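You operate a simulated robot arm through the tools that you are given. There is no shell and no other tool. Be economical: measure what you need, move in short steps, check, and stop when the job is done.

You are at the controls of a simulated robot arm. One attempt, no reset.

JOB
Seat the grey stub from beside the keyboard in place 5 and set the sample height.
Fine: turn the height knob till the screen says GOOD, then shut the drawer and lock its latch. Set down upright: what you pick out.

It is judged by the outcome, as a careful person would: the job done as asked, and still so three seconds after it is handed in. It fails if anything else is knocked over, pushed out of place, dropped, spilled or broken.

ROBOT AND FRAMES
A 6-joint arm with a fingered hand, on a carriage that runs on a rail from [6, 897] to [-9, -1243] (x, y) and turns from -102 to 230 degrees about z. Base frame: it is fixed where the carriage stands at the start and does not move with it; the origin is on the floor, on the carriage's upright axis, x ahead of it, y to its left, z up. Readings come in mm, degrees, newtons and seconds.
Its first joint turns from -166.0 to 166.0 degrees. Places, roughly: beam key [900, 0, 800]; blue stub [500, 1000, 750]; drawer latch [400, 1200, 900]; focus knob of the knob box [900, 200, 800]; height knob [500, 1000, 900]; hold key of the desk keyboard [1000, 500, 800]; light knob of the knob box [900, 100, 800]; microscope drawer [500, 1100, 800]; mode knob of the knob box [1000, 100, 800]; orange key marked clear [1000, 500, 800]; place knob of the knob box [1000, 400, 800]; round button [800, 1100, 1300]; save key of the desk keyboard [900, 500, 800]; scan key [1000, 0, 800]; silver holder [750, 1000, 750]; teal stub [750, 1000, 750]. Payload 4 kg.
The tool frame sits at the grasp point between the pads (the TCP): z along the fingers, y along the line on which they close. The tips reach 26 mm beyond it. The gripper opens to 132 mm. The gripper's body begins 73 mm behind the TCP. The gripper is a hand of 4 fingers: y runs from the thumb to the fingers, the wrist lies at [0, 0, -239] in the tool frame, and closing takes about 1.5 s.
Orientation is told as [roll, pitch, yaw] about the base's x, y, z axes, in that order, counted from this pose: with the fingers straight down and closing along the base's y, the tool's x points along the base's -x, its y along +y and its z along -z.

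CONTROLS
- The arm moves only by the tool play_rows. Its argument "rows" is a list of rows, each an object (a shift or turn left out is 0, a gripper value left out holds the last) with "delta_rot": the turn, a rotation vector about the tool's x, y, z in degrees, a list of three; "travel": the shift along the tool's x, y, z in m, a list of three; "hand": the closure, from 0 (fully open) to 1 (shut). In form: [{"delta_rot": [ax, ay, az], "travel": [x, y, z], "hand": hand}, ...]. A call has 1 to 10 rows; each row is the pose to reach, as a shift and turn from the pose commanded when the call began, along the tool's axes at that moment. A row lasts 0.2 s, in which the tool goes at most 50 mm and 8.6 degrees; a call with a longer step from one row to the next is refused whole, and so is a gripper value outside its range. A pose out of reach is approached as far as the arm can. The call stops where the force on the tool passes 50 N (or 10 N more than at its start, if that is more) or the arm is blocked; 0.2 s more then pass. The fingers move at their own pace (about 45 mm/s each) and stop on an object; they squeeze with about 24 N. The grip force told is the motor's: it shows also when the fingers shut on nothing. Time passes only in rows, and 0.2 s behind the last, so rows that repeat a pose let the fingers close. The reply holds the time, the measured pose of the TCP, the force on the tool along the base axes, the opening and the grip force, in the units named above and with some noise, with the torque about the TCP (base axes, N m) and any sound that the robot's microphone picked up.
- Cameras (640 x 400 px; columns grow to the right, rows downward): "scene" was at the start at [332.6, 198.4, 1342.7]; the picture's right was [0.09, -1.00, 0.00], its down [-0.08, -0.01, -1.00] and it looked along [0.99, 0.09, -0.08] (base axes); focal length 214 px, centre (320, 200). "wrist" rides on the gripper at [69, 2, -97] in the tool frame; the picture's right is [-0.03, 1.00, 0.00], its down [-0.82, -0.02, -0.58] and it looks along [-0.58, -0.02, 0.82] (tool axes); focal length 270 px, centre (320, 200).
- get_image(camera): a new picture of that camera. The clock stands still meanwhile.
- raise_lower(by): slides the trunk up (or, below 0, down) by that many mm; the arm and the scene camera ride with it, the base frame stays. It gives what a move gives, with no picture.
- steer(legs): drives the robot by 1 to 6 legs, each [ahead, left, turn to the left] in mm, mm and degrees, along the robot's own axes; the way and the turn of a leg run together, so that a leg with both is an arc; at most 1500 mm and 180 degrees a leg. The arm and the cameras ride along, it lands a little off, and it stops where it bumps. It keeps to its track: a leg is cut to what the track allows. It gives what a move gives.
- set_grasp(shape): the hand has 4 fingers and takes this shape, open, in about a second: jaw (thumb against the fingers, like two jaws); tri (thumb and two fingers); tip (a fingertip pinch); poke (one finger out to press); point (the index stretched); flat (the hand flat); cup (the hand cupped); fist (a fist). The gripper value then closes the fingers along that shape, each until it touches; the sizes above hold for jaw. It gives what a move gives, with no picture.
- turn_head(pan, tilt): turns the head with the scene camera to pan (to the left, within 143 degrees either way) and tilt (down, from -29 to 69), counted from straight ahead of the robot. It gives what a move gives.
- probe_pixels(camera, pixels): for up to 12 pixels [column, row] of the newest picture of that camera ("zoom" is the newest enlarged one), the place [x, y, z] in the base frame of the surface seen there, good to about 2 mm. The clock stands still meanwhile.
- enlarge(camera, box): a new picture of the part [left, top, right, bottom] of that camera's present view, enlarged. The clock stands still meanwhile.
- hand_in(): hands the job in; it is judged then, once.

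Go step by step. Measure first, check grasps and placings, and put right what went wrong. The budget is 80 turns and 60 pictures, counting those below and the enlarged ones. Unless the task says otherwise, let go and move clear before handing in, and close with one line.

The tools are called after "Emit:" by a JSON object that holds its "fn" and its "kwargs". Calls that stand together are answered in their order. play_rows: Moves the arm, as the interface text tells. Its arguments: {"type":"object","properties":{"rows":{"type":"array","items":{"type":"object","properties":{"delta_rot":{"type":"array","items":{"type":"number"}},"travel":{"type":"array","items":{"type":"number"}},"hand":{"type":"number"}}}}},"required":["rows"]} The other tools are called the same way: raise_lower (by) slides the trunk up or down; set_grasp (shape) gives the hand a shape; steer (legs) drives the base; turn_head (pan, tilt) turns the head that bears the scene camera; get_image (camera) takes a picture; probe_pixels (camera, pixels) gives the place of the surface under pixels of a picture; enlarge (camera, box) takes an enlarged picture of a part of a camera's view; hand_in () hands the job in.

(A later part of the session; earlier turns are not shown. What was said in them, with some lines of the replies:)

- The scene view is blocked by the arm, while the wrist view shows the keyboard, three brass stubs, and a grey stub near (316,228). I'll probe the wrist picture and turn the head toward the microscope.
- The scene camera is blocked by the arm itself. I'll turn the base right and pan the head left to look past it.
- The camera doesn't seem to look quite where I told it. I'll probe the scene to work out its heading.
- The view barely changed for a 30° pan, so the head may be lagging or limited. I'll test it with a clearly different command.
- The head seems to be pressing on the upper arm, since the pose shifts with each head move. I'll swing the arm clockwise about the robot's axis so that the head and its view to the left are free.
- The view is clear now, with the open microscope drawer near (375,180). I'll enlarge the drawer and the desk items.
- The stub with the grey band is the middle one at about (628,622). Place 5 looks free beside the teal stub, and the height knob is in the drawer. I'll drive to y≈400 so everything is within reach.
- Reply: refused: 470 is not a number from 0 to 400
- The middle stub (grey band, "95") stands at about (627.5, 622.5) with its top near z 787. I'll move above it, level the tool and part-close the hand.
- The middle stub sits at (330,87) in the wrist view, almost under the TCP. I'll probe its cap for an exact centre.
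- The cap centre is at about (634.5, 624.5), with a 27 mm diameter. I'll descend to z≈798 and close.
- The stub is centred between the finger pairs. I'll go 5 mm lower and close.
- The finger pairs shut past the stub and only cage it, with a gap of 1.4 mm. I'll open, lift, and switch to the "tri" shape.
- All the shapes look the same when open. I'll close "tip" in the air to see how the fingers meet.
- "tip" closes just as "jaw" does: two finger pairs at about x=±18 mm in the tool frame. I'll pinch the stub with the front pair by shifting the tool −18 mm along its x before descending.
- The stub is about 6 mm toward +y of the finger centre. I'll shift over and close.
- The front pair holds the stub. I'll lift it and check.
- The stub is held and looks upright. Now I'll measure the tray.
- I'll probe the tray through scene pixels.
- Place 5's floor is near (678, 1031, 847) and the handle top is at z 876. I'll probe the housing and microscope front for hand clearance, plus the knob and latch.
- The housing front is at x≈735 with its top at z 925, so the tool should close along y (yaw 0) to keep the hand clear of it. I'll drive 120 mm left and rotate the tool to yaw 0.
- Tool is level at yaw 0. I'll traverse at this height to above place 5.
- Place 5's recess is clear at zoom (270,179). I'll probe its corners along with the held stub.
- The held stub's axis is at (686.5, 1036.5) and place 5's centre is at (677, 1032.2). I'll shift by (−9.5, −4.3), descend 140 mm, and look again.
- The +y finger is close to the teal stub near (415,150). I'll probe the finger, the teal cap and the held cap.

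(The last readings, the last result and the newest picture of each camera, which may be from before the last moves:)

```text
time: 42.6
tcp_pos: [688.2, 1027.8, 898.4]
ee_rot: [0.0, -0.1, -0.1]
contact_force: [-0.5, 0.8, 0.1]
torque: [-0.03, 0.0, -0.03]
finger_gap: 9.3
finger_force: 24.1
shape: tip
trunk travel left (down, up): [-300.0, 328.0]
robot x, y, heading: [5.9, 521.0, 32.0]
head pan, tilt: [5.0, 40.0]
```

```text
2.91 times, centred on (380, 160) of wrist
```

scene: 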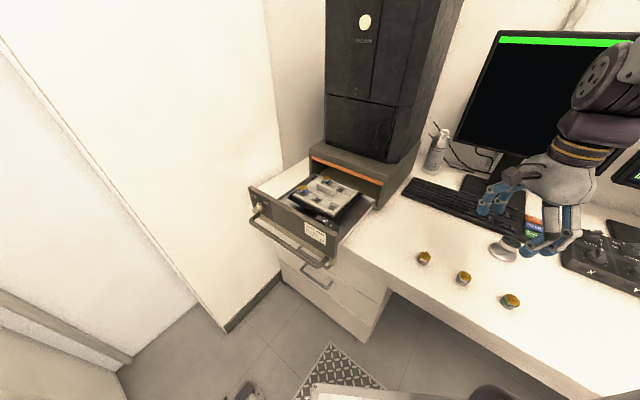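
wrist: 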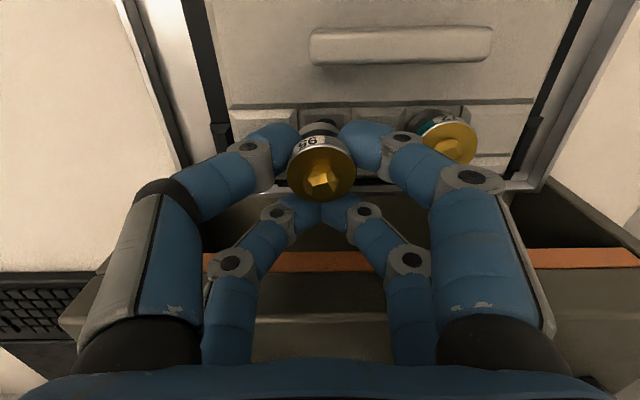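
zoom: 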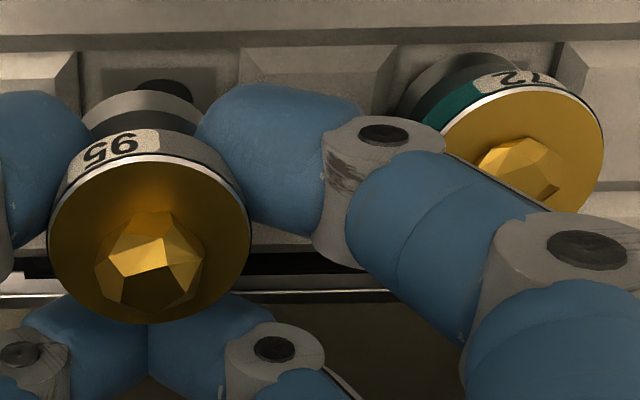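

The stub is at (676.5, 1030.5) and the cap at z 895, so it needs +1.5 mm in y and about 19 mm down. The finger has ~10 mm clearance to the teal cap, so I'll lower gently.

Emit:
{"fn": "play_rows", "kwargs": {"rows": [{"travel": [-0.0005, 0.0015, 0.004]}, {"travel": [-0.0005, 0.0015, 0.009]}, {"travel": [-0.0005, 0.0015, 0.013]}, {"travel": [-0.0005, 0.0015, 0.016]}, {"travel": [-0.0005, 0.0015, 0.018]}, {"travel": [-0.0005, 0.0015, 0.019]}, {"travel": [-0.0005, 0.0015, 0.019]}]}}

Emit:
{"fn": "enlarge", "kwargs": {"camera": "wrist", "box": [240, 80, 490, 220]}}

Emit:
{"fn": "probe_pixels", "kwargs": {"camera": "wrist", "pixels": [[290, 173], [352, 173], [320, 152], [430, 130], [450, 140]]}}

```text
time: 44.2
tcp_pos: [687.0, 1029.9, 881.3]
ee_rot: [0.0, 0.0, -0.1]
contact_force: [1.2, 0.5, 2.4]
torque: [0.0, -0.08, 0.0]
finger_gap: 8.9
finger_force: 23.8
shape: tip
trunk travel left (down, up): [-300.0, 328.0]
robot x, y, heading: [3.3, 520.9, 31.9]
head pan, tilt: [5.0, 40.0]
```

```text
2.56 times, centred on (365, 150) of wrist
```

zoom: 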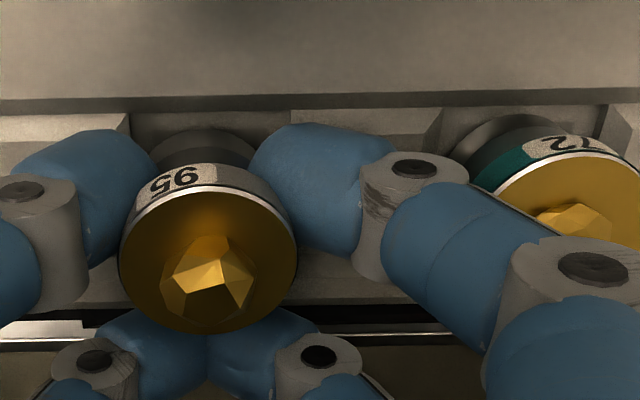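

```text
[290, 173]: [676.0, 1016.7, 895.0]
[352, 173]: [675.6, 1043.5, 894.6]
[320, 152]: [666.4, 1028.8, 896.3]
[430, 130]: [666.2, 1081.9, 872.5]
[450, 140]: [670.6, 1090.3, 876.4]
```

Light contact has started (2.4 N). I'll probe the new picture before releasing.

Emit:
{"fn": "probe_pixels", "kwargs": {"camera": "zoom", "pixels": [[124, 250], [292, 250], [208, 205], [205, 150], [200, 125], [262, 126], [150, 120], [545, 200], [400, 190], [70, 115]]}}

Emit:
{"fn": "play_rows", "kwargs": {"rows": [{"travel": [0, 0, 0.001]}, {"travel": [0, 0, 0.002]}, {"travel": [0, 0, 0.002]}]}}

```text
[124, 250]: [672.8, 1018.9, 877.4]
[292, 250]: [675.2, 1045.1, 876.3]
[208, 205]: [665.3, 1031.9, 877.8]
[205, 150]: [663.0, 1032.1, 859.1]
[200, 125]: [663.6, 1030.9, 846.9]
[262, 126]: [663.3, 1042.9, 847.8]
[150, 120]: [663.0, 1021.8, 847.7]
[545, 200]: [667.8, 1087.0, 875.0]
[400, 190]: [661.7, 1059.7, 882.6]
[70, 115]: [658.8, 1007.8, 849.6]
```

```text
time: 45.0
tcp_pos: [686.3, 1030.4, 878.0]
ee_rot: [0.0, 0.0, 0.0]
contact_force: [-0.2, -0.1, 3.8]
torque: [0.0, 0.03, 0.01]
finger_gap: 9.1
finger_force: 24.1
shape: tip
trunk travel left (down, up): [-300.0, 328.0]
robot x, y, heading: [5.0, 522.6, 31.6]
head pan, tilt: [5.0, 40.0]
```

The stub is centred (y 1032) and down at z ≈ 876, level with the teal one. I'll open slightly and rise straight up.

Emit:
{"fn": "play_rows", "kwargs": {"rows": [{"hand": 0.75}, {"hand": 0.75}, {"hand": 0.75}, {"hand": 0.75}, {"travel": [0, 0, -0.003], "hand": 0.75}, {"travel": [0, 0, -0.01], "hand": 0.75}]}}

Emit:
{"fn": "get_image", "kwargs": {"camera": "wrist"}}

```text
time: 46.4
tcp_pos: [685.6, 1029.1, 888.8]
ee_rot: [0.1, 0.0, -0.2]
contact_force: [0.2, 0.0, 0.1]
torque: [-0.01, 0.02, 0.0]
finger_gap: 32.7
finger_force: 0.1
shape: tip
trunk travel left (down, up): [-300.0, 328.0]
robot x, y, heading: [3.4, 523.2, 31.7]
head pan, tilt: [5.0, 40.0]
```

```text
22 pictures are left
```

wrist: 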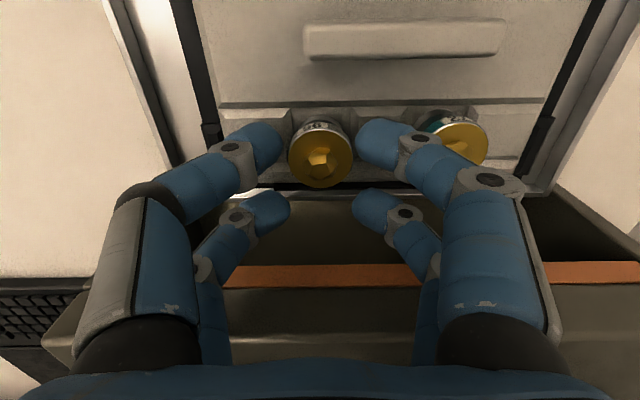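

Released, and the stub stays put. I'll rise and move back over the drawer front to view the knob and tray.

Emit:
{"fn": "play_rows", "kwargs": {"rows": [{"travel": [0, 0, -0.03], "hand": 0.75}, {"travel": [0, 0, -0.075], "hand": 0.75}, {"travel": [0, 0, -0.12], "hand": 0.75}, {"travel": [0.03, -0.01, -0.14], "hand": 0.75}, {"travel": [0.075, -0.02, -0.14], "hand": 0.6}, {"travel": [0.12, -0.03, -0.14], "hand": 0.6}, {"travel": [0.165, -0.04, -0.14], "hand": 0.6}, {"travel": [0.18, -0.05, -0.14], "hand": 0.6}, {"travel": [0.18, -0.05, -0.14], "hand": 0.6}]}}

Emit:
{"fn": "get_image", "kwargs": {"camera": "wrist"}}

Emit:
{"fn": "turn_head", "kwargs": {"pan": -5, "tilt": 30}}

Emit:
{"fn": "get_image", "kwargs": {"camera": "scene"}}

```text
time: 48.4
tcp_pos: [507.4, 979.3, 1025.0]
ee_rot: [0.0, 0.0, -0.1]
contact_force: [0.2, 0.4, 0.0]
torque: [-0.01, -0.04, 0.02]
finger_gap: 52.4
finger_force: 0.0
shape: tip
trunk travel left (down, up): [-300.0, 328.0]
robot x, y, heading: [3.5, 522.2, 31.8]
head pan, tilt: [5.0, 40.0]
```

```text
21 pictures are left
```

wrist: 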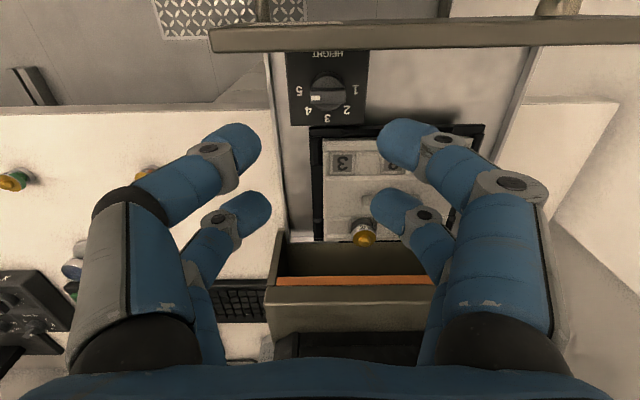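

```text
time: 49.1
tcp_pos: [506.4, 979.2, 1025.1]
ee_rot: [0.0, 0.0, -0.1]
contact_force: [-0.1, -0.7, 0.2]
torque: [0.03, 0.03, -0.02]
finger_gap: 52.3
finger_force: 0.1
shape: tip
trunk travel left (down, up): [-300.0, 328.0]
robot x, y, heading: [4.2, 523.0, 31.8]
head pan, tilt: [-5.0, 30.0]
```

```text
20 pictures are left
```

scene: 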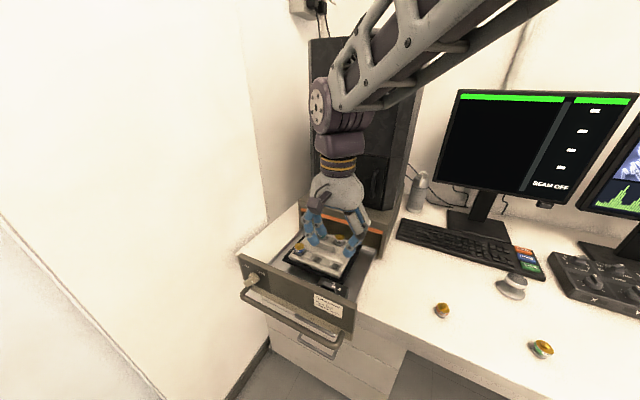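

The height knob at (327,93) has its pointer between 4 and 5. I'll enlarge it and pan the head to read the screens.

Emit:
{"fn": "enlarge", "kwargs": {"camera": "wrist", "box": [280, 40, 376, 130]}}

Emit:
{"fn": "turn_head", "kwargs": {"pan": -35, "tilt": 15}}

Emit:
{"fn": "get_image", "kwargs": {"camera": "scene"}}

Emit:
{"fn": "probe_pixels", "kwargs": {"camera": "wrist", "pixels": [[327, 93], [315, 98], [327, 80], [338, 88], [300, 110], [350, 60], [327, 104], [345, 93], [400, 35], [327, 100], [327, 88], [310, 93]]}}

```text
4.44 times, centred on (328, 85) of wrist
```

zoom: 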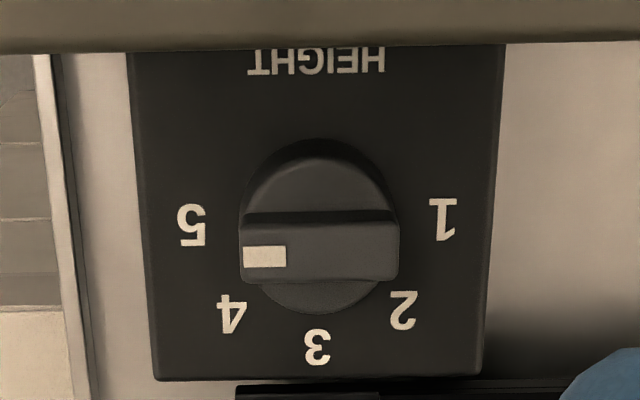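

```text
time: 50.1
tcp_pos: [506.6, 978.6, 1025.2]
ee_rot: [0.0, 0.0, 0.0]
contact_force: [0.2, 0.8, -0.9]
torque: [0.02, -0.01, -0.05]
finger_gap: 52.5
finger_force: 0.1
shape: tip
trunk travel left (down, up): [-300.0, 328.0]
robot x, y, heading: [1.9, 521.3, 32.0]
head pan, tilt: [-35.0, 15.0]
```

```text
18 pictures are left
```

scene: 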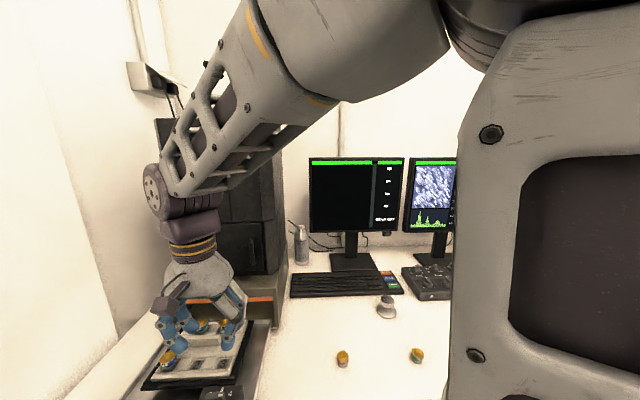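

```text
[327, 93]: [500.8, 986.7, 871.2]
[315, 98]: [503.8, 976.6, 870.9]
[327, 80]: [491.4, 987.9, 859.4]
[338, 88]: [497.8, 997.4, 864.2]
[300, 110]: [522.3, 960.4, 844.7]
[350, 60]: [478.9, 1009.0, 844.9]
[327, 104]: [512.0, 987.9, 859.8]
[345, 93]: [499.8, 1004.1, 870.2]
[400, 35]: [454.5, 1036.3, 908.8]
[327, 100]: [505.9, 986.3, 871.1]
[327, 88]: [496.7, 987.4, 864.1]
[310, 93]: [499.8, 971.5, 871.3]
```

The status column on the right monitor is hidden by the shoulder at col >455. Turning the base 15° right at this safe height should uncover it.

Emit:
{"fn": "steer", "kwargs": {"legs": [[0, 0, -15]]}}

Emit:
{"fn": "enlarge", "kwargs": {"camera": "scene", "box": [260, 130, 460, 270]}}

```text
time: 51.4
tcp_pos: [609.6, 830.6, 1025.1]
ee_rot: [0.0, -0.1, -15.4]
contact_force: [-0.2, 0.2, 0.5]
torque: [-0.03, 0.0, 0.01]
finger_gap: 52.2
finger_force: 0.1
shape: tip
trunk travel left (down, up): [-300.0, 328.0]
robot x, y, heading: [2.5, 522.8, 16.4]
head pan, tilt: [-35.0, 15.0]
```

```text
2.86 times, centred on (360, 200) of scene
```

zoom: 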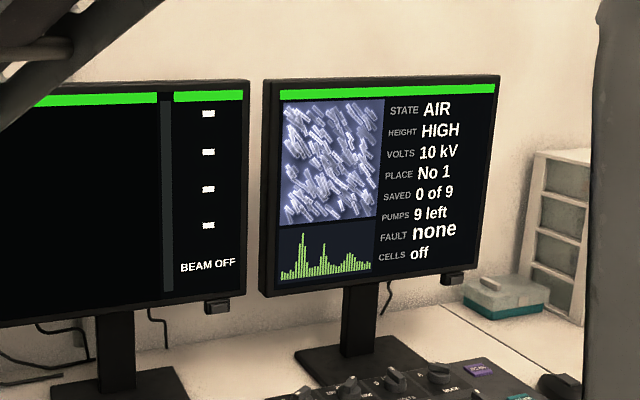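

The screen reads HEIGHT HIGH and the knob pointer is at 5. The bar knob lies along y, so I'll use the shut hand as a wrench with the finger pairs straddling the bar. First I'll move above the knob at (503, 987.5) with the hand shut and check the finger geometry.

Emit:
{"fn": "play_rows", "kwargs": {"rows": [{"travel": [0.036, 0.0305, 0], "delta_rot": [0, 0, -4], "hand": 1}, {"travel": [0.0726, 0.0611, 0], "delta_rot": [0, 0, -8], "hand": 1}, {"travel": [0.109, 0.0917, 0], "delta_rot": [0, 0, -12], "hand": 1}, {"travel": [0.1452, 0.1222, 0], "delta_rot": [0, 0, -15.4], "hand": 1}, {"travel": [0.1452, 0.1222, 0.04], "delta_rot": [0, 0, -15.4], "hand": 1}, {"travel": [0.1452, 0.1222, 0.06], "delta_rot": [0, 0, -15.4], "hand": 1}, {"travel": [0.1452, 0.1222, 0.06], "delta_rot": [0, 0, -15.4], "hand": 1}, {"travel": [0.1452, 0.1222, 0.06], "delta_rot": [0, 0, -15.4], "hand": 1}]}}

Emit:
{"fn": "get_image", "kwargs": {"camera": "wrist"}}

Emit:
{"fn": "probe_pixels", "kwargs": {"camera": "wrist", "pixels": [[310, 135], [330, 135], [310, 150], [330, 150], [310, 205], [330, 205], [310, 215], [330, 215], [320, 125], [320, 195], [320, 165], [310, 115]]}}

```text
time: 53.2
tcp_pos: [502.1, 986.4, 966.4]
ee_rot: [0.0, -0.1, 0.1]
contact_force: [0.5, 0.2, 0.7]
torque: [-0.02, 0.03, 0.02]
finger_gap: 0.0
finger_force: 23.8
shape: tip
trunk travel left (down, up): [-300.0, 328.0]
robot x, y, heading: [4.2, 523.9, 16.5]
head pan, tilt: [-35.0, 15.0]
```

```text
16 pictures are left
```

wrist: 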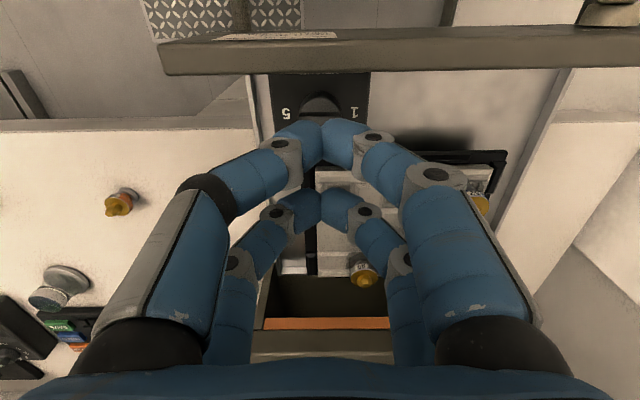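

```text
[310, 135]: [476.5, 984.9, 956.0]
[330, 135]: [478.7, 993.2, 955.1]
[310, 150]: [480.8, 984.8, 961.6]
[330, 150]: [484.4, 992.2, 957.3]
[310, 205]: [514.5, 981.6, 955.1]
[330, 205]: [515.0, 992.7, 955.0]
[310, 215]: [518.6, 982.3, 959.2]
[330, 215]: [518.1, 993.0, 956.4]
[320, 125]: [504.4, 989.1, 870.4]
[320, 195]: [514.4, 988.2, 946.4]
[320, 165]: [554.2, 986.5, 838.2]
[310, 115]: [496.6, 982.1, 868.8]
```

The finger pairs sit 36 mm apart (x≈480 and 516) and straddle the bar with small clearance. I'll descend carefully in short steps.

Emit:
{"fn": "play_rows", "kwargs": {"rows": [{"travel": [-0.001, 0.001, 0.03]}, {"travel": [-0.001, 0.001, 0.055]}, {"travel": [-0.001, 0.001, 0.065]}, {"travel": [-0.001, 0.001, 0.069]}, {"travel": [-0.001, 0.001, 0.073]}, {"travel": [-0.001, 0.001, 0.077]}, {"travel": [-0.001, 0.001, 0.077]}]}}

Emit:
{"fn": "get_image", "kwargs": {"camera": "wrist"}}

```text
time: 54.8
tcp_pos: [504.4, 987.7, 889.7]
ee_rot: [0.0, 0.0, -0.1]
contact_force: [-0.3, 0.7, -0.2]
torque: [0.02, -0.01, 0.01]
finger_gap: 0.2
finger_force: 24.3
shape: tip
trunk travel left (down, up): [-300.0, 328.0]
robot x, y, heading: [3.6, 521.4, 16.4]
head pan, tilt: [-35.0, 15.0]
```

```text
15 pictures are left
```

wrist: 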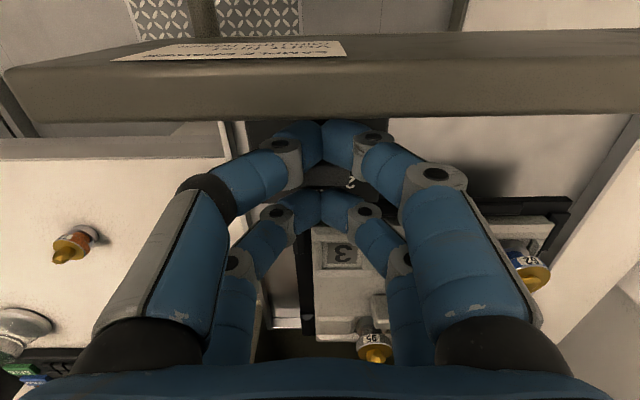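

No contact force, so the bar lies between the pairs. I'll rotate counter-clockwise by 50° toward 4, then read the screen.

Emit:
{"fn": "play_rows", "kwargs": {"rows": [{"delta_rot": [0, 0, -8]}, {"delta_rot": [0, 0, -16]}, {"delta_rot": [0, 0, -24]}, {"delta_rot": [0, 0, -32]}, {"delta_rot": [0, 0, -40]}, {"delta_rot": [0, 0, -48]}, {"delta_rot": [0, 0, -50]}, {"delta_rot": [0, 0, -50]}]}}

Emit:
{"fn": "get_image", "kwargs": {"camera": "scene"}}

```text
time: 56.7
tcp_pos: [506.1, 990.2, 891.6]
ee_rot: [0.0, -0.5, 49.9]
contact_force: [10.6, -0.6, 1.2]
torque: [0.0, 0.35, -0.08]
finger_gap: 0.0
finger_force: 24.4
shape: tip
trunk travel left (down, up): [-300.0, 328.0]
robot x, y, heading: [5.1, 522.3, 16.5]
head pan, tilt: [-35.0, 15.0]
stopped in row 8: the force on the tool passed its limit (the readings are from after the stop); the commanded pose is now the measured one
```

```text
14 pictures are left
```

scene: 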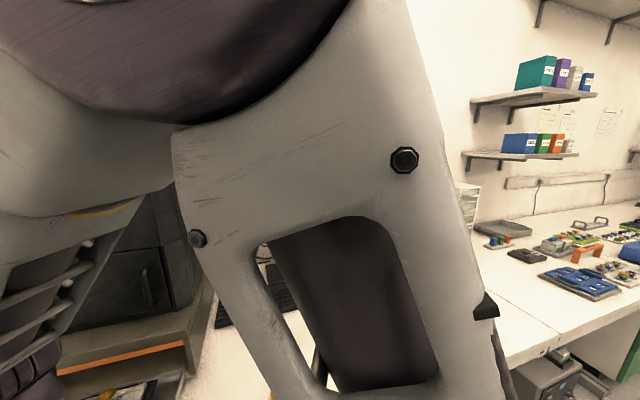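

The hand touched the drawer's front panel at about 50° of turn (stopped with +x force), and the arm now hides the screen. I'll back off slightly, lift, and swing aside to read the screen and check the knob.

Emit:
{"fn": "play_rows", "kwargs": {"rows": [{"delta_rot": [0, 0, 4]}, {"delta_rot": [0, 0, 4], "travel": [0, 0, -0.03]}, {"delta_rot": [0, 0, 4], "travel": [0, 0, -0.075]}, {"delta_rot": [0, 0, 8], "travel": [0, 0, -0.12]}, {"delta_rot": [0, 0, 16], "travel": [0.0134, -0.045, -0.12]}, {"delta_rot": [0, 0, 24], "travel": [0.0267, -0.09, -0.12]}, {"delta_rot": [0, 0, 32], "travel": [0.04, -0.135, -0.12]}, {"delta_rot": [0, 0, 40], "travel": [0.0534, -0.18, -0.12]}, {"delta_rot": [0, 0, 48], "travel": [0.0534, -0.18, -0.12]}, {"delta_rot": [0, 0, 50], "travel": [0.0534, -0.18, -0.12]}]}}

Emit:
{"fn": "enlarge", "kwargs": {"camera": "scene", "box": [260, 130, 460, 270]}}

Emit:
{"fn": "turn_head", "kwargs": {"pan": 25, "tilt": 40}}

Emit:
{"fn": "get_image", "kwargs": {"camera": "scene"}}

```text
time: 58.9
tcp_pos: [606.4, 832.9, 1009.4]
ee_rot: [0.3, -0.3, 0.0]
contact_force: [0.3, -0.7, -0.1]
torque: [0.01, 0.01, 0.01]
finger_gap: 0.2
finger_force: 23.9
shape: tip
trunk travel left (down, up): [-300.0, 328.0]
robot x, y, heading: [2.8, 518.4, 16.6]
head pan, tilt: [-35.0, 15.0]
```

```text
2.86 times, centred on (360, 200) of scene
```

zoom: 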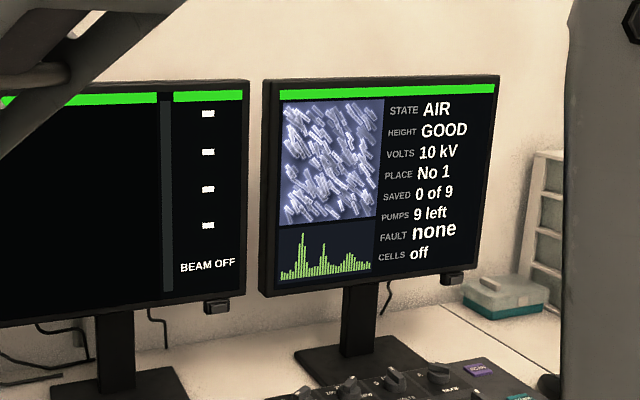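

```text
time: 60.2
tcp_pos: [606.1, 832.9, 1010.1]
ee_rot: [0.4, -0.4, 0.0]
contact_force: [0.3, 1.2, -0.8]
torque: [-0.02, 0.01, 0.0]
finger_gap: 0.1
finger_force: 24.4
shape: tip
trunk travel left (down, up): [-300.0, 328.0]
robot x, y, heading: [5.1, 521.0, 16.4]
head pan, tilt: [25.0, 40.0]
```

```text
12 pictures are left
```

scene: 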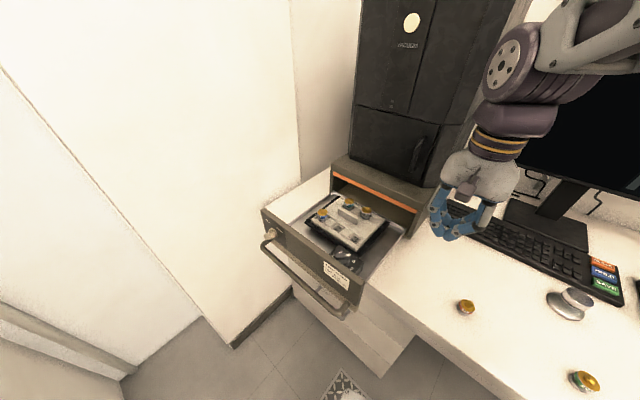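

The screen now says HEIGHT GOOD. Next is shutting the drawer, so I'll probe the panel, handle and latch.

Emit:
{"fn": "probe_pixels", "kwargs": {"camera": "scene", "pixels": [[264, 244], [280, 268], [305, 292], [335, 316], [351, 308], [300, 245], [310, 262], [267, 232], [272, 236], [276, 234], [264, 212], [358, 280]]}}

Emit:
{"fn": "enlarge", "kwargs": {"camera": "scene", "box": [255, 180, 395, 320]}}

```text
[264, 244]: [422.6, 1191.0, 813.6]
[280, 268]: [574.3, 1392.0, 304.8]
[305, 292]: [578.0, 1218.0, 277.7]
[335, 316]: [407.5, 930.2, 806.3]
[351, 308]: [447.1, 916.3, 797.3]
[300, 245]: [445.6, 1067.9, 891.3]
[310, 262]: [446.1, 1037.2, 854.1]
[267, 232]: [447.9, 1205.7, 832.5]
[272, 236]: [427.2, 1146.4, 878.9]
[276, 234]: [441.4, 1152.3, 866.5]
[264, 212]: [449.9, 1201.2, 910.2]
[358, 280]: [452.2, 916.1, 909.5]
```

```text
2.86 times, centred on (325, 250) of scene
```

zoom: 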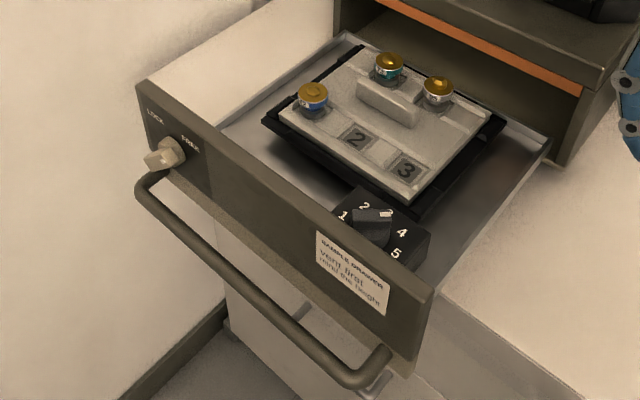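

All three stubs stand well and the panel face is at x=446. I'll move in front of the panel at y≈1058 and lower the shut hand to push height above the handle.

Emit:
{"fn": "play_rows", "kwargs": {"rows": [{"travel": [0.03, 0.032, 0]}, {"travel": [0.062, 0.066, 0]}, {"travel": [0.094, 0.1, 0]}, {"travel": [0.126, 0.134, 0]}, {"travel": [0.158, 0.168, 0]}, {"travel": [0.19, 0.2, 0]}, {"travel": [0.213, 0.225, 0]}, {"travel": [0.213, 0.225, 0.045]}, {"travel": [0.213, 0.225, 0.085]}, {"travel": [0.213, 0.225, 0.116]}]}}

Emit:
{"fn": "get_image", "kwargs": {"camera": "wrist"}}

```text
time: 62.4
tcp_pos: [396.4, 1057.6, 893.4]
ee_rot: [0.4, -0.4, 0.0]
contact_force: [0.8, -0.3, 0.4]
torque: [0.0, -0.01, -0.02]
finger_gap: 0.0
finger_force: 23.3
shape: tip
trunk travel left (down, up): [-300.0, 328.0]
robot x, y, heading: [4.0, 519.7, 16.6]
head pan, tilt: [25.0, 40.0]
```

```text
10 pictures are left
```

wrist: 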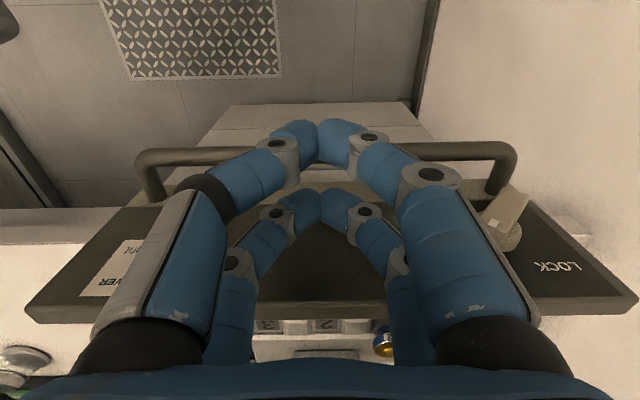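

Clear in front of the panel. I'll push slowly along +x.

Emit:
{"fn": "play_rows", "kwargs": {"rows": [{"travel": [-0.01, 0, 0]}, {"travel": [-0.016, 0, 0]}, {"travel": [-0.021, 0, 0]}, {"travel": [-0.027, 0, 0]}, {"travel": [-0.035, 0, 0]}, {"travel": [-0.045, 0, 0]}, {"travel": [-0.057, 0, 0]}, {"travel": [-0.069, 0, 0]}, {"travel": [-0.08, 0, 0]}, {"travel": [-0.088, 0, 0]}]}}

```text
time: 64.6
tcp_pos: [482.1, 1057.1, 893.8]
ee_rot: [0.4, -0.4, 0.0]
contact_force: [-0.4, -0.9, 0.3]
torque: [0.01, 0.01, 0.01]
finger_gap: 0.0
finger_force: 24.2
shape: tip
trunk travel left (down, up): [-300.0, 328.0]
robot x, y, heading: [5.9, 520.7, 16.6]
head pan, tilt: [25.0, 40.0]
```

Emit:
{"fn": "get_image", "kwargs": {"camera": "scene"}}

```text
9 pictures are left
```

scene: 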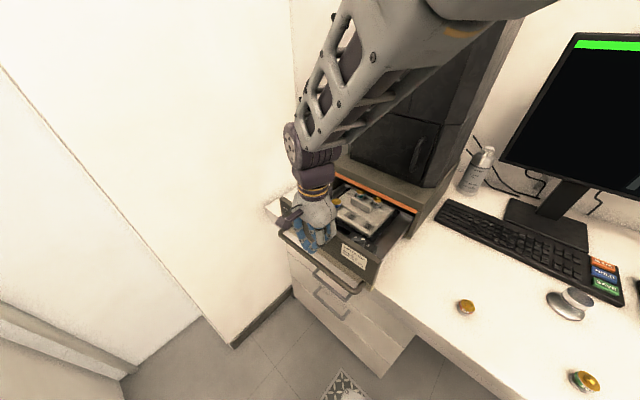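

The drawer is moving in smoothly. I'll keep pushing.

Emit:
{"fn": "play_rows", "kwargs": {"rows": [{"travel": [-0.008, 0, 0]}, {"travel": [-0.018, 0, 0]}, {"travel": [-0.03, 0, 0]}, {"travel": [-0.042, 0, 0]}, {"travel": [-0.054, 0, 0]}, {"travel": [-0.066, 0, 0]}, {"travel": [-0.078, 0, 0]}, {"travel": [-0.09, 0, 0]}, {"travel": [-0.1, 0, 0]}, {"travel": [-0.108, 0, 0]}]}}

Emit:
{"fn": "play_rows", "kwargs": {"rows": [{"travel": [-0.008, 0, 0]}, {"travel": [-0.018, 0, 0]}, {"travel": [-0.028, 0, 0]}, {"travel": [-0.038, 0, 0]}, {"travel": [-0.048, 0, 0]}, {"travel": [-0.058, 0, 0]}, {"travel": [-0.068, 0, 0]}, {"travel": [-0.078, 0, 0]}, {"travel": [-0.086, 0, 0]}, {"travel": [-0.094, 0, 0]}]}}

```text
time: 66.8
tcp_pos: [590.5, 1059.5, 894.5]
ee_rot: [0.4, -0.2, -0.1]
contact_force: [-0.9, 0.0, 0.0]
torque: [0.02, -0.01, -0.01]
finger_gap: 0.0
finger_force: 24.0
shape: tip
trunk travel left (down, up): [-300.0, 328.0]
robot x, y, heading: [10.4, 523.0, 16.6]
head pan, tilt: [25.0, 40.0]
```

```text
time: 69.0
tcp_pos: [685.9, 1059.7, 895.8]
ee_rot: [0.4, -0.3, 0.0]
contact_force: [0.2, -0.4, -0.3]
torque: [-0.04, 0.03, 0.0]
finger_gap: 0.0
finger_force: 24.1
shape: tip
trunk travel left (down, up): [-300.0, 328.0]
robot x, y, heading: [5.8, 523.2, 16.5]
head pan, tilt: [25.0, 40.0]
```

Emit:
{"fn": "play_rows", "kwargs": {"rows": [{"travel": [-0.004, 0, 0]}, {"travel": [-0.008, 0, 0]}, {"travel": [-0.012, 0, 0]}, {"travel": [-0.016, 0, 0]}, {"travel": [-0.02, 0, 0]}, {"travel": [-0.024, 0, 0]}, {"travel": [-0.028, 0, 0]}, {"travel": [-0.032, 0, 0]}, {"travel": [-0.036, 0, 0]}]}}

Emit:
{"fn": "get_image", "kwargs": {"camera": "wrist"}}

```text
time: 70.0
tcp_pos: [691.9, 1060.7, 895.0]
ee_rot: [0.0, 0.5, 0.2]
contact_force: [-16.8, -5.6, 7.3]
torque: [0.0, -0.22, -0.27]
finger_gap: 0.0
finger_force: 23.7
shape: tip
trunk travel left (down, up): [-300.0, 328.0]
robot x, y, heading: [5.7, 522.9, 16.4]
head pan, tilt: [25.0, 40.0]
stopped in row 4: the force on the tool passed its limit (the readings are from after the stop); the commanded pose is now the measured one
```

```text
8 pictures are left
```

wrist: 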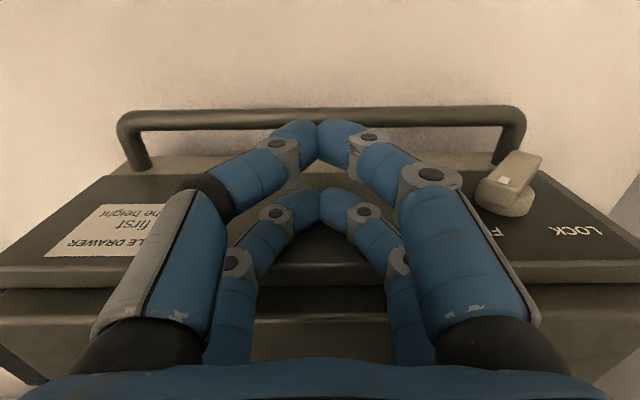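

The push stopped at a firm stop with the panel flush to the housing. I'll back off and take a close look at the latch.

Emit:
{"fn": "play_rows", "kwargs": {"rows": [{"travel": [0.02, 0, 0]}, {"travel": [0.05, 0, 0]}, {"travel": [0.09, 0.03, 0]}, {"travel": [0.12, 0.06, -0.02]}, {"travel": [0.15, 0.085, -0.04]}, {"travel": [0.15, 0.085, -0.04]}]}}

Emit:
{"fn": "get_image", "kwargs": {"camera": "wrist"}}

```text
time: 71.4
tcp_pos: [545.5, 1143.4, 931.9]
ee_rot: [0.0, 0.3, 0.2]
contact_force: [0.4, -0.1, 0.3]
torque: [0.03, -0.02, 0.01]
finger_gap: 0.0
finger_force: 24.7
shape: tip
trunk travel left (down, up): [-300.0, 328.0]
robot x, y, heading: [1.1, 521.9, 16.4]
head pan, tilt: [25.0, 40.0]
```

```text
7 pictures are left
```

wrist: 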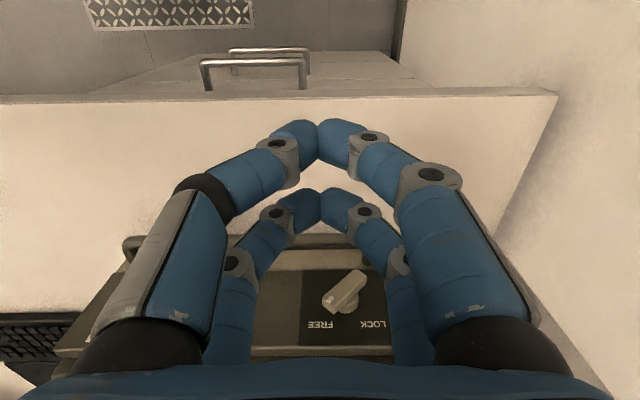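

Emit:
{"fn": "enlarge", "kwargs": {"camera": "wrist", "box": [290, 250, 400, 350]}}

Emit:
{"fn": "probe_pixels", "kwargs": {"camera": "zoom", "pixels": [[240, 205], [290, 150], [340, 180], [235, 250], [420, 110], [340, 130], [300, 270], [350, 240], [200, 300], [380, 330], [200, 120], [330, 200]]}}

```text
4.00 times, centred on (345, 300) of wrist
```

zoom: 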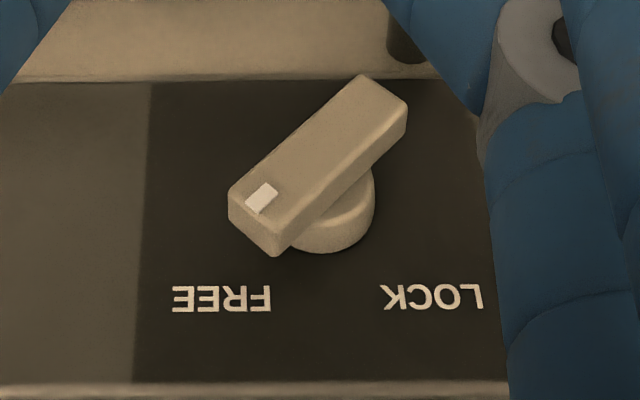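

```text
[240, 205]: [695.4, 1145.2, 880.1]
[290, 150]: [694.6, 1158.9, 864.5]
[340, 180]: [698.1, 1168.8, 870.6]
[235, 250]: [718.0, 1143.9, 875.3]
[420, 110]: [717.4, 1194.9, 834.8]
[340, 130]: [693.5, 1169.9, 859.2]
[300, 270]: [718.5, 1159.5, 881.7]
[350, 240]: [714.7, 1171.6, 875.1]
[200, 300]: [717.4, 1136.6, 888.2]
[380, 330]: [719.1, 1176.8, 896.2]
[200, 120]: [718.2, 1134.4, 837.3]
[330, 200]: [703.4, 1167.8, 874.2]
```

The latch bar's marked end points to FREE (upper right from the front, near y 1146, z 880), its axis is near (1161, 866), and LOCK is upper left. I'll bring the shut fingertips in front of the panel on its −y side, with tips at z≈874, ready to push +y.

Emit:
{"fn": "play_rows", "kwargs": {"rows": [{"travel": [0, -0.028, 0.02]}, {"travel": [-0.04, -0.028, 0.032]}, {"travel": [-0.08, -0.028, 0.032]}, {"travel": [-0.115, -0.028, 0.032]}, {"travel": [-0.133, -0.028, 0.032]}, {"travel": [-0.133, -0.028, 0.032]}]}}

Emit:
{"fn": "get_image", "kwargs": {"camera": "wrist"}}

```text
time: 72.8
tcp_pos: [676.3, 1117.0, 900.7]
ee_rot: [0.0, 0.3, 0.1]
contact_force: [0.6, -1.2, -0.7]
torque: [0.0, -0.01, 0.03]
finger_gap: 0.2
finger_force: 24.7
shape: tip
trunk travel left (down, up): [-300.0, 328.0]
robot x, y, heading: [1.3, 518.4, 16.9]
head pan, tilt: [25.0, 40.0]
```

```text
5 pictures are left
```

wrist: 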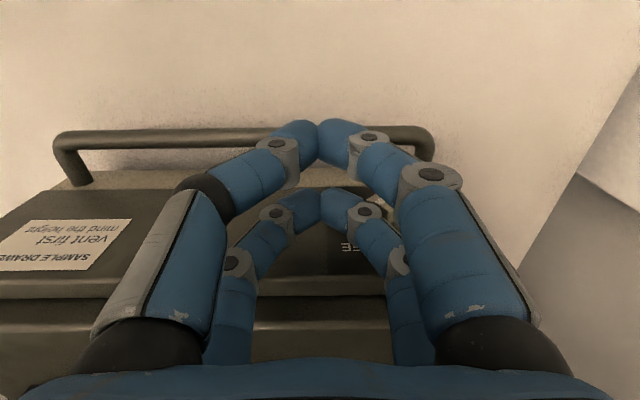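

I'm in place. Now I'll push +y in small steps (also +3 mm in x) to rotate the latch toward LOCK.

Emit:
{"fn": "play_rows", "kwargs": {"rows": [{"travel": [-0.003, 0.006, 0]}, {"travel": [-0.003, 0.011, 0]}, {"travel": [-0.003, 0.015, 0]}, {"travel": [-0.003, 0.019, 0]}, {"travel": [-0.003, 0.023, 0]}, {"travel": [-0.003, 0.027, 0]}, {"travel": [-0.003, 0.031, 0]}, {"travel": [-0.003, 0.035, 0]}, {"travel": [-0.003, 0.039, 0]}, {"travel": [-0.003, 0.043, 0]}]}}

```text
time: 75.0
tcp_pos: [679.6, 1159.4, 903.0]
ee_rot: [0.1, 0.3, 0.2]
contact_force: [2.8, -6.3, 11.5]
torque: [-0.22, -0.27, -0.11]
finger_gap: 0.2
finger_force: 23.5
shape: tip
trunk travel left (down, up): [-300.0, 328.0]
robot x, y, heading: [3.8, 524.1, 16.8]
head pan, tilt: [25.0, 40.0]
```

There's contact force on the slanted bar (−6 N y, +11 N z). I'll retreat and look at the latch.

Emit:
{"fn": "play_rows", "kwargs": {"rows": [{"travel": [0, -0.01, 0]}, {"travel": [0.03, -0.015, -0.01]}, {"travel": [0.075, -0.015, -0.03]}, {"travel": [0.12, -0.015, -0.03]}, {"travel": [0.135, -0.015, -0.03]}, {"travel": [0.135, -0.015, -0.03]}]}}

Emit:
{"fn": "enlarge", "kwargs": {"camera": "wrist", "box": [290, 250, 400, 350]}}

```text
time: 76.4
tcp_pos: [545.0, 1142.8, 931.9]
ee_rot: [0.1, 0.3, 0.2]
contact_force: [0.1, 0.5, 0.3]
torque: [-0.01, 0.02, -0.02]
finger_gap: 0.0
finger_force: 23.9
shape: tip
trunk travel left (down, up): [-300.0, 328.0]
robot x, y, heading: [7.0, 519.3, 16.5]
head pan, tilt: [25.0, 40.0]
```

```text
4.00 times, centred on (345, 300) of wrist
```

zoom: 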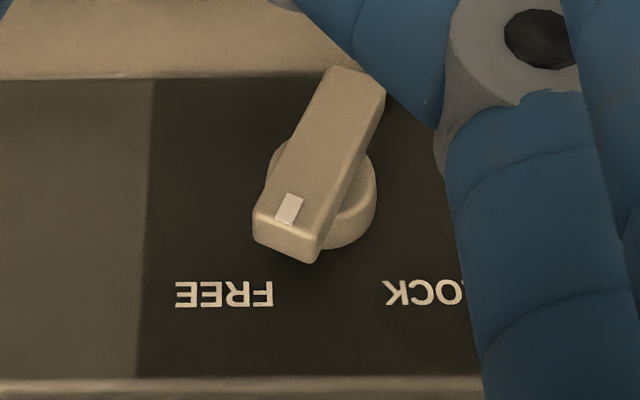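

The latch turned only to about 25° right of vertical, because the rounded tips rode up over its end. I'll repeat with the tips lower (z≈862) and follow the arc.

Emit:
{"fn": "play_rows", "kwargs": {"rows": [{"travel": [0, -0.03, 0.03]}, {"travel": [-0.04, -0.03, 0.044]}, {"travel": [-0.085, -0.03, 0.044]}, {"travel": [-0.12, -0.03, 0.044]}, {"travel": [-0.135, -0.03, 0.044]}, {"travel": [-0.135, -0.024, 0.044]}, {"travel": [-0.135, -0.017, 0.044]}, {"travel": [-0.135, -0.01, 0.044]}, {"travel": [-0.135, -0.004, 0.044]}, {"travel": [-0.135, 0.001, 0.044]}]}}

Emit:
{"fn": "play_rows", "kwargs": {"rows": [{"travel": [0, 0.0015, -0.003]}, {"travel": [0, 0.003, -0.0055]}, {"travel": [0, 0.005, -0.0075]}, {"travel": [0, 0.007, -0.009]}, {"travel": [0, 0.009, -0.01]}, {"travel": [0, 0.011, -0.011]}, {"travel": [0, 0.013, -0.0115]}, {"travel": [0, 0.015, -0.012]}]}}

```text
time: 78.6
tcp_pos: [679.4, 1146.7, 887.7]
ee_rot: [-0.1, 0.4, 0.2]
contact_force: [0.6, -0.2, -0.4]
torque: [0.04, 0.01, 0.01]
finger_gap: 0.0
finger_force: 23.9
shape: tip
trunk travel left (down, up): [-300.0, 328.0]
robot x, y, heading: [5.7, 526.0, 16.9]
head pan, tilt: [25.0, 40.0]
```

```text
time: 80.4
tcp_pos: [680.1, 1161.0, 900.7]
ee_rot: [0.0, 0.4, 0.2]
contact_force: [0.1, 0.3, 0.1]
torque: [0.02, 0.0, -0.01]
finger_gap: 0.0
finger_force: 24.1
shape: tip
trunk travel left (down, up): [-300.0, 328.0]
robot x, y, heading: [2.8, 523.5, 16.6]
head pan, tilt: [25.0, 40.0]
```

I'll push a little farther until I feel the stop, then retreat and look.

Emit:
{"fn": "play_rows", "kwargs": {"rows": [{"travel": [0, 0.002, 0]}, {"travel": [0, 0.004, 0]}, {"travel": [0, 0.006, 0]}, {"travel": [0, 0.006, 0]}]}}

Emit:
{"fn": "play_rows", "kwargs": {"rows": [{"travel": [0, -0.01, -0.005]}, {"travel": [0.03, -0.03, -0.01]}, {"travel": [0.075, -0.03, -0.03]}, {"travel": [0.12, -0.03, -0.03]}, {"travel": [0.135, -0.03, -0.03]}, {"travel": [0.135, -0.03, -0.03]}]}}

Emit:
{"fn": "enlarge", "kwargs": {"camera": "wrist", "box": [280, 240, 420, 350]}}

```text
time: 81.4
tcp_pos: [679.9, 1167.1, 899.9]
ee_rot: [0.0, 0.3, 0.2]
contact_force: [0.5, -0.3, -1.0]
torque: [0.04, -0.01, 0.02]
finger_gap: 0.0
finger_force: 23.6
shape: tip
trunk travel left (down, up): [-300.0, 328.0]
robot x, y, heading: [5.1, 516.5, 16.6]
head pan, tilt: [25.0, 40.0]
```

```text
time: 82.8
tcp_pos: [543.6, 1135.9, 931.7]
ee_rot: [0.0, 0.3, 0.2]
contact_force: [0.3, -0.7, 0.7]
torque: [0.0, 0.0, 0.05]
finger_gap: 0.1
finger_force: 24.0
shape: tip
trunk travel left (down, up): [-300.0, 328.0]
robot x, y, heading: [5.8, 523.4, 16.5]
head pan, tilt: [25.0, 40.0]
```

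```text
3.64 times, centred on (350, 295) of wrist
```

zoom: 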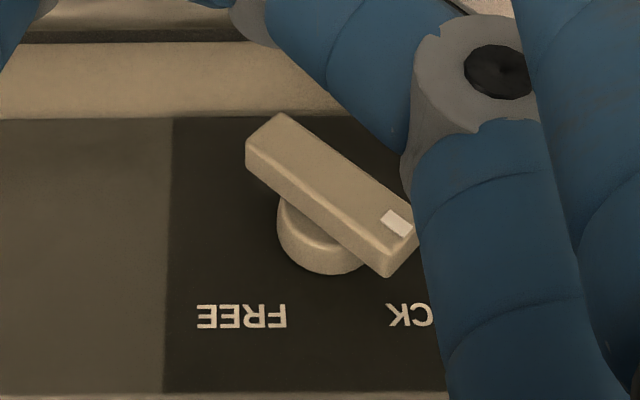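

The latch now points to LOCK. I'll lift the arm clear to the earlier viewing pose and check the screen and the drawer.

Emit:
{"fn": "play_rows", "kwargs": {"rows": [{"travel": [0, 0, -0.04]}, {"travel": [0, 0, -0.078]}, {"travel": [-0.008, -0.045, -0.078]}, {"travel": [-0.016, -0.09, -0.078]}, {"travel": [-0.024, -0.135, -0.078]}, {"travel": [-0.032, -0.18, -0.078]}, {"travel": [-0.04, -0.225, -0.078]}, {"travel": [-0.05, -0.27, -0.078]}, {"travel": [-0.062, -0.304, -0.078]}, {"travel": [-0.062, -0.304, -0.078]}]}}

Emit:
{"fn": "turn_head", "kwargs": {"pan": -35, "tilt": 15}}

Emit:
{"fn": "enlarge", "kwargs": {"camera": "scene", "box": [260, 130, 460, 270]}}

Emit:
{"fn": "turn_head", "kwargs": {"pan": 25, "tilt": 40}}

Emit:
{"fn": "get_image", "kwargs": {"camera": "scene"}}

```text
time: 85.0
tcp_pos: [607.4, 830.8, 1010.6]
ee_rot: [0.0, 0.3, 0.3]
contact_force: [0.6, 0.4, 0.4]
torque: [0.02, 0.01, -0.01]
finger_gap: 0.1
finger_force: 24.5
shape: tip
trunk travel left (down, up): [-300.0, 328.0]
robot x, y, heading: [7.0, 522.0, 16.7]
head pan, tilt: [25.0, 40.0]
```

```text
time: 86.3
tcp_pos: [608.0, 832.8, 1011.6]
ee_rot: [-0.1, 0.2, 0.2]
contact_force: [0.1, -0.4, -0.5]
torque: [0.01, -0.04, -0.01]
finger_gap: 0.1
finger_force: 24.2
shape: tip
trunk travel left (down, up): [-300.0, 328.0]
robot x, y, heading: [3.3, 518.5, 16.4]
head pan, tilt: [-35.0, 15.0]
```

```text
2.86 times, centred on (360, 200) of scene
```

zoom: 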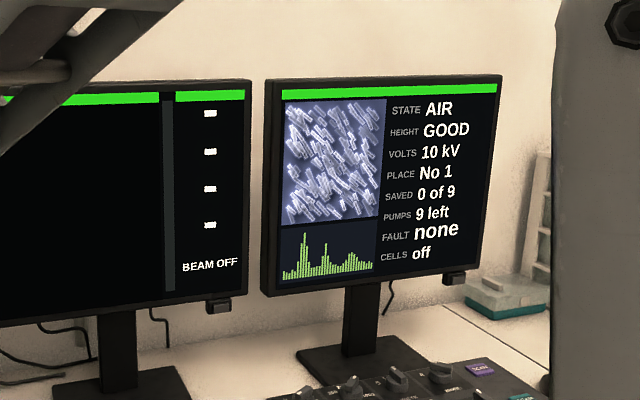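

```text
time: 87.6
tcp_pos: [607.7, 831.8, 1011.1]
ee_rot: [0.0, 0.3, 0.3]
contact_force: [-0.5, -0.1, 0.6]
torque: [-0.01, -0.03, -0.02]
finger_gap: 0.0
finger_force: 24.4
shape: tip
trunk travel left (down, up): [-300.0, 328.0]
robot x, y, heading: [0.6, 522.2, 16.5]
head pan, tilt: [25.0, 40.0]
```

```text
1 pictures are left
```

scene: 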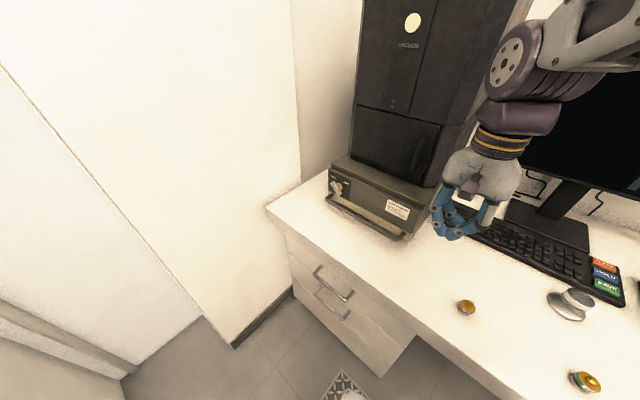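

The screen reads HEIGHT GOOD and FAULT none, the drawer is flush with the latch at LOCK, and the other stubs stand undisturbed with the arm clear. I'm handing in.

Emit:
{"fn": "hand_in", "kwargs": {}}

```text
The job is handed in.
```

The grey stub is seated upright in place 5, the screen reads HEIGHT GOOD, the drawer is shut with its latch at LOCK, and nothing else looks disturbed in the last pictures.
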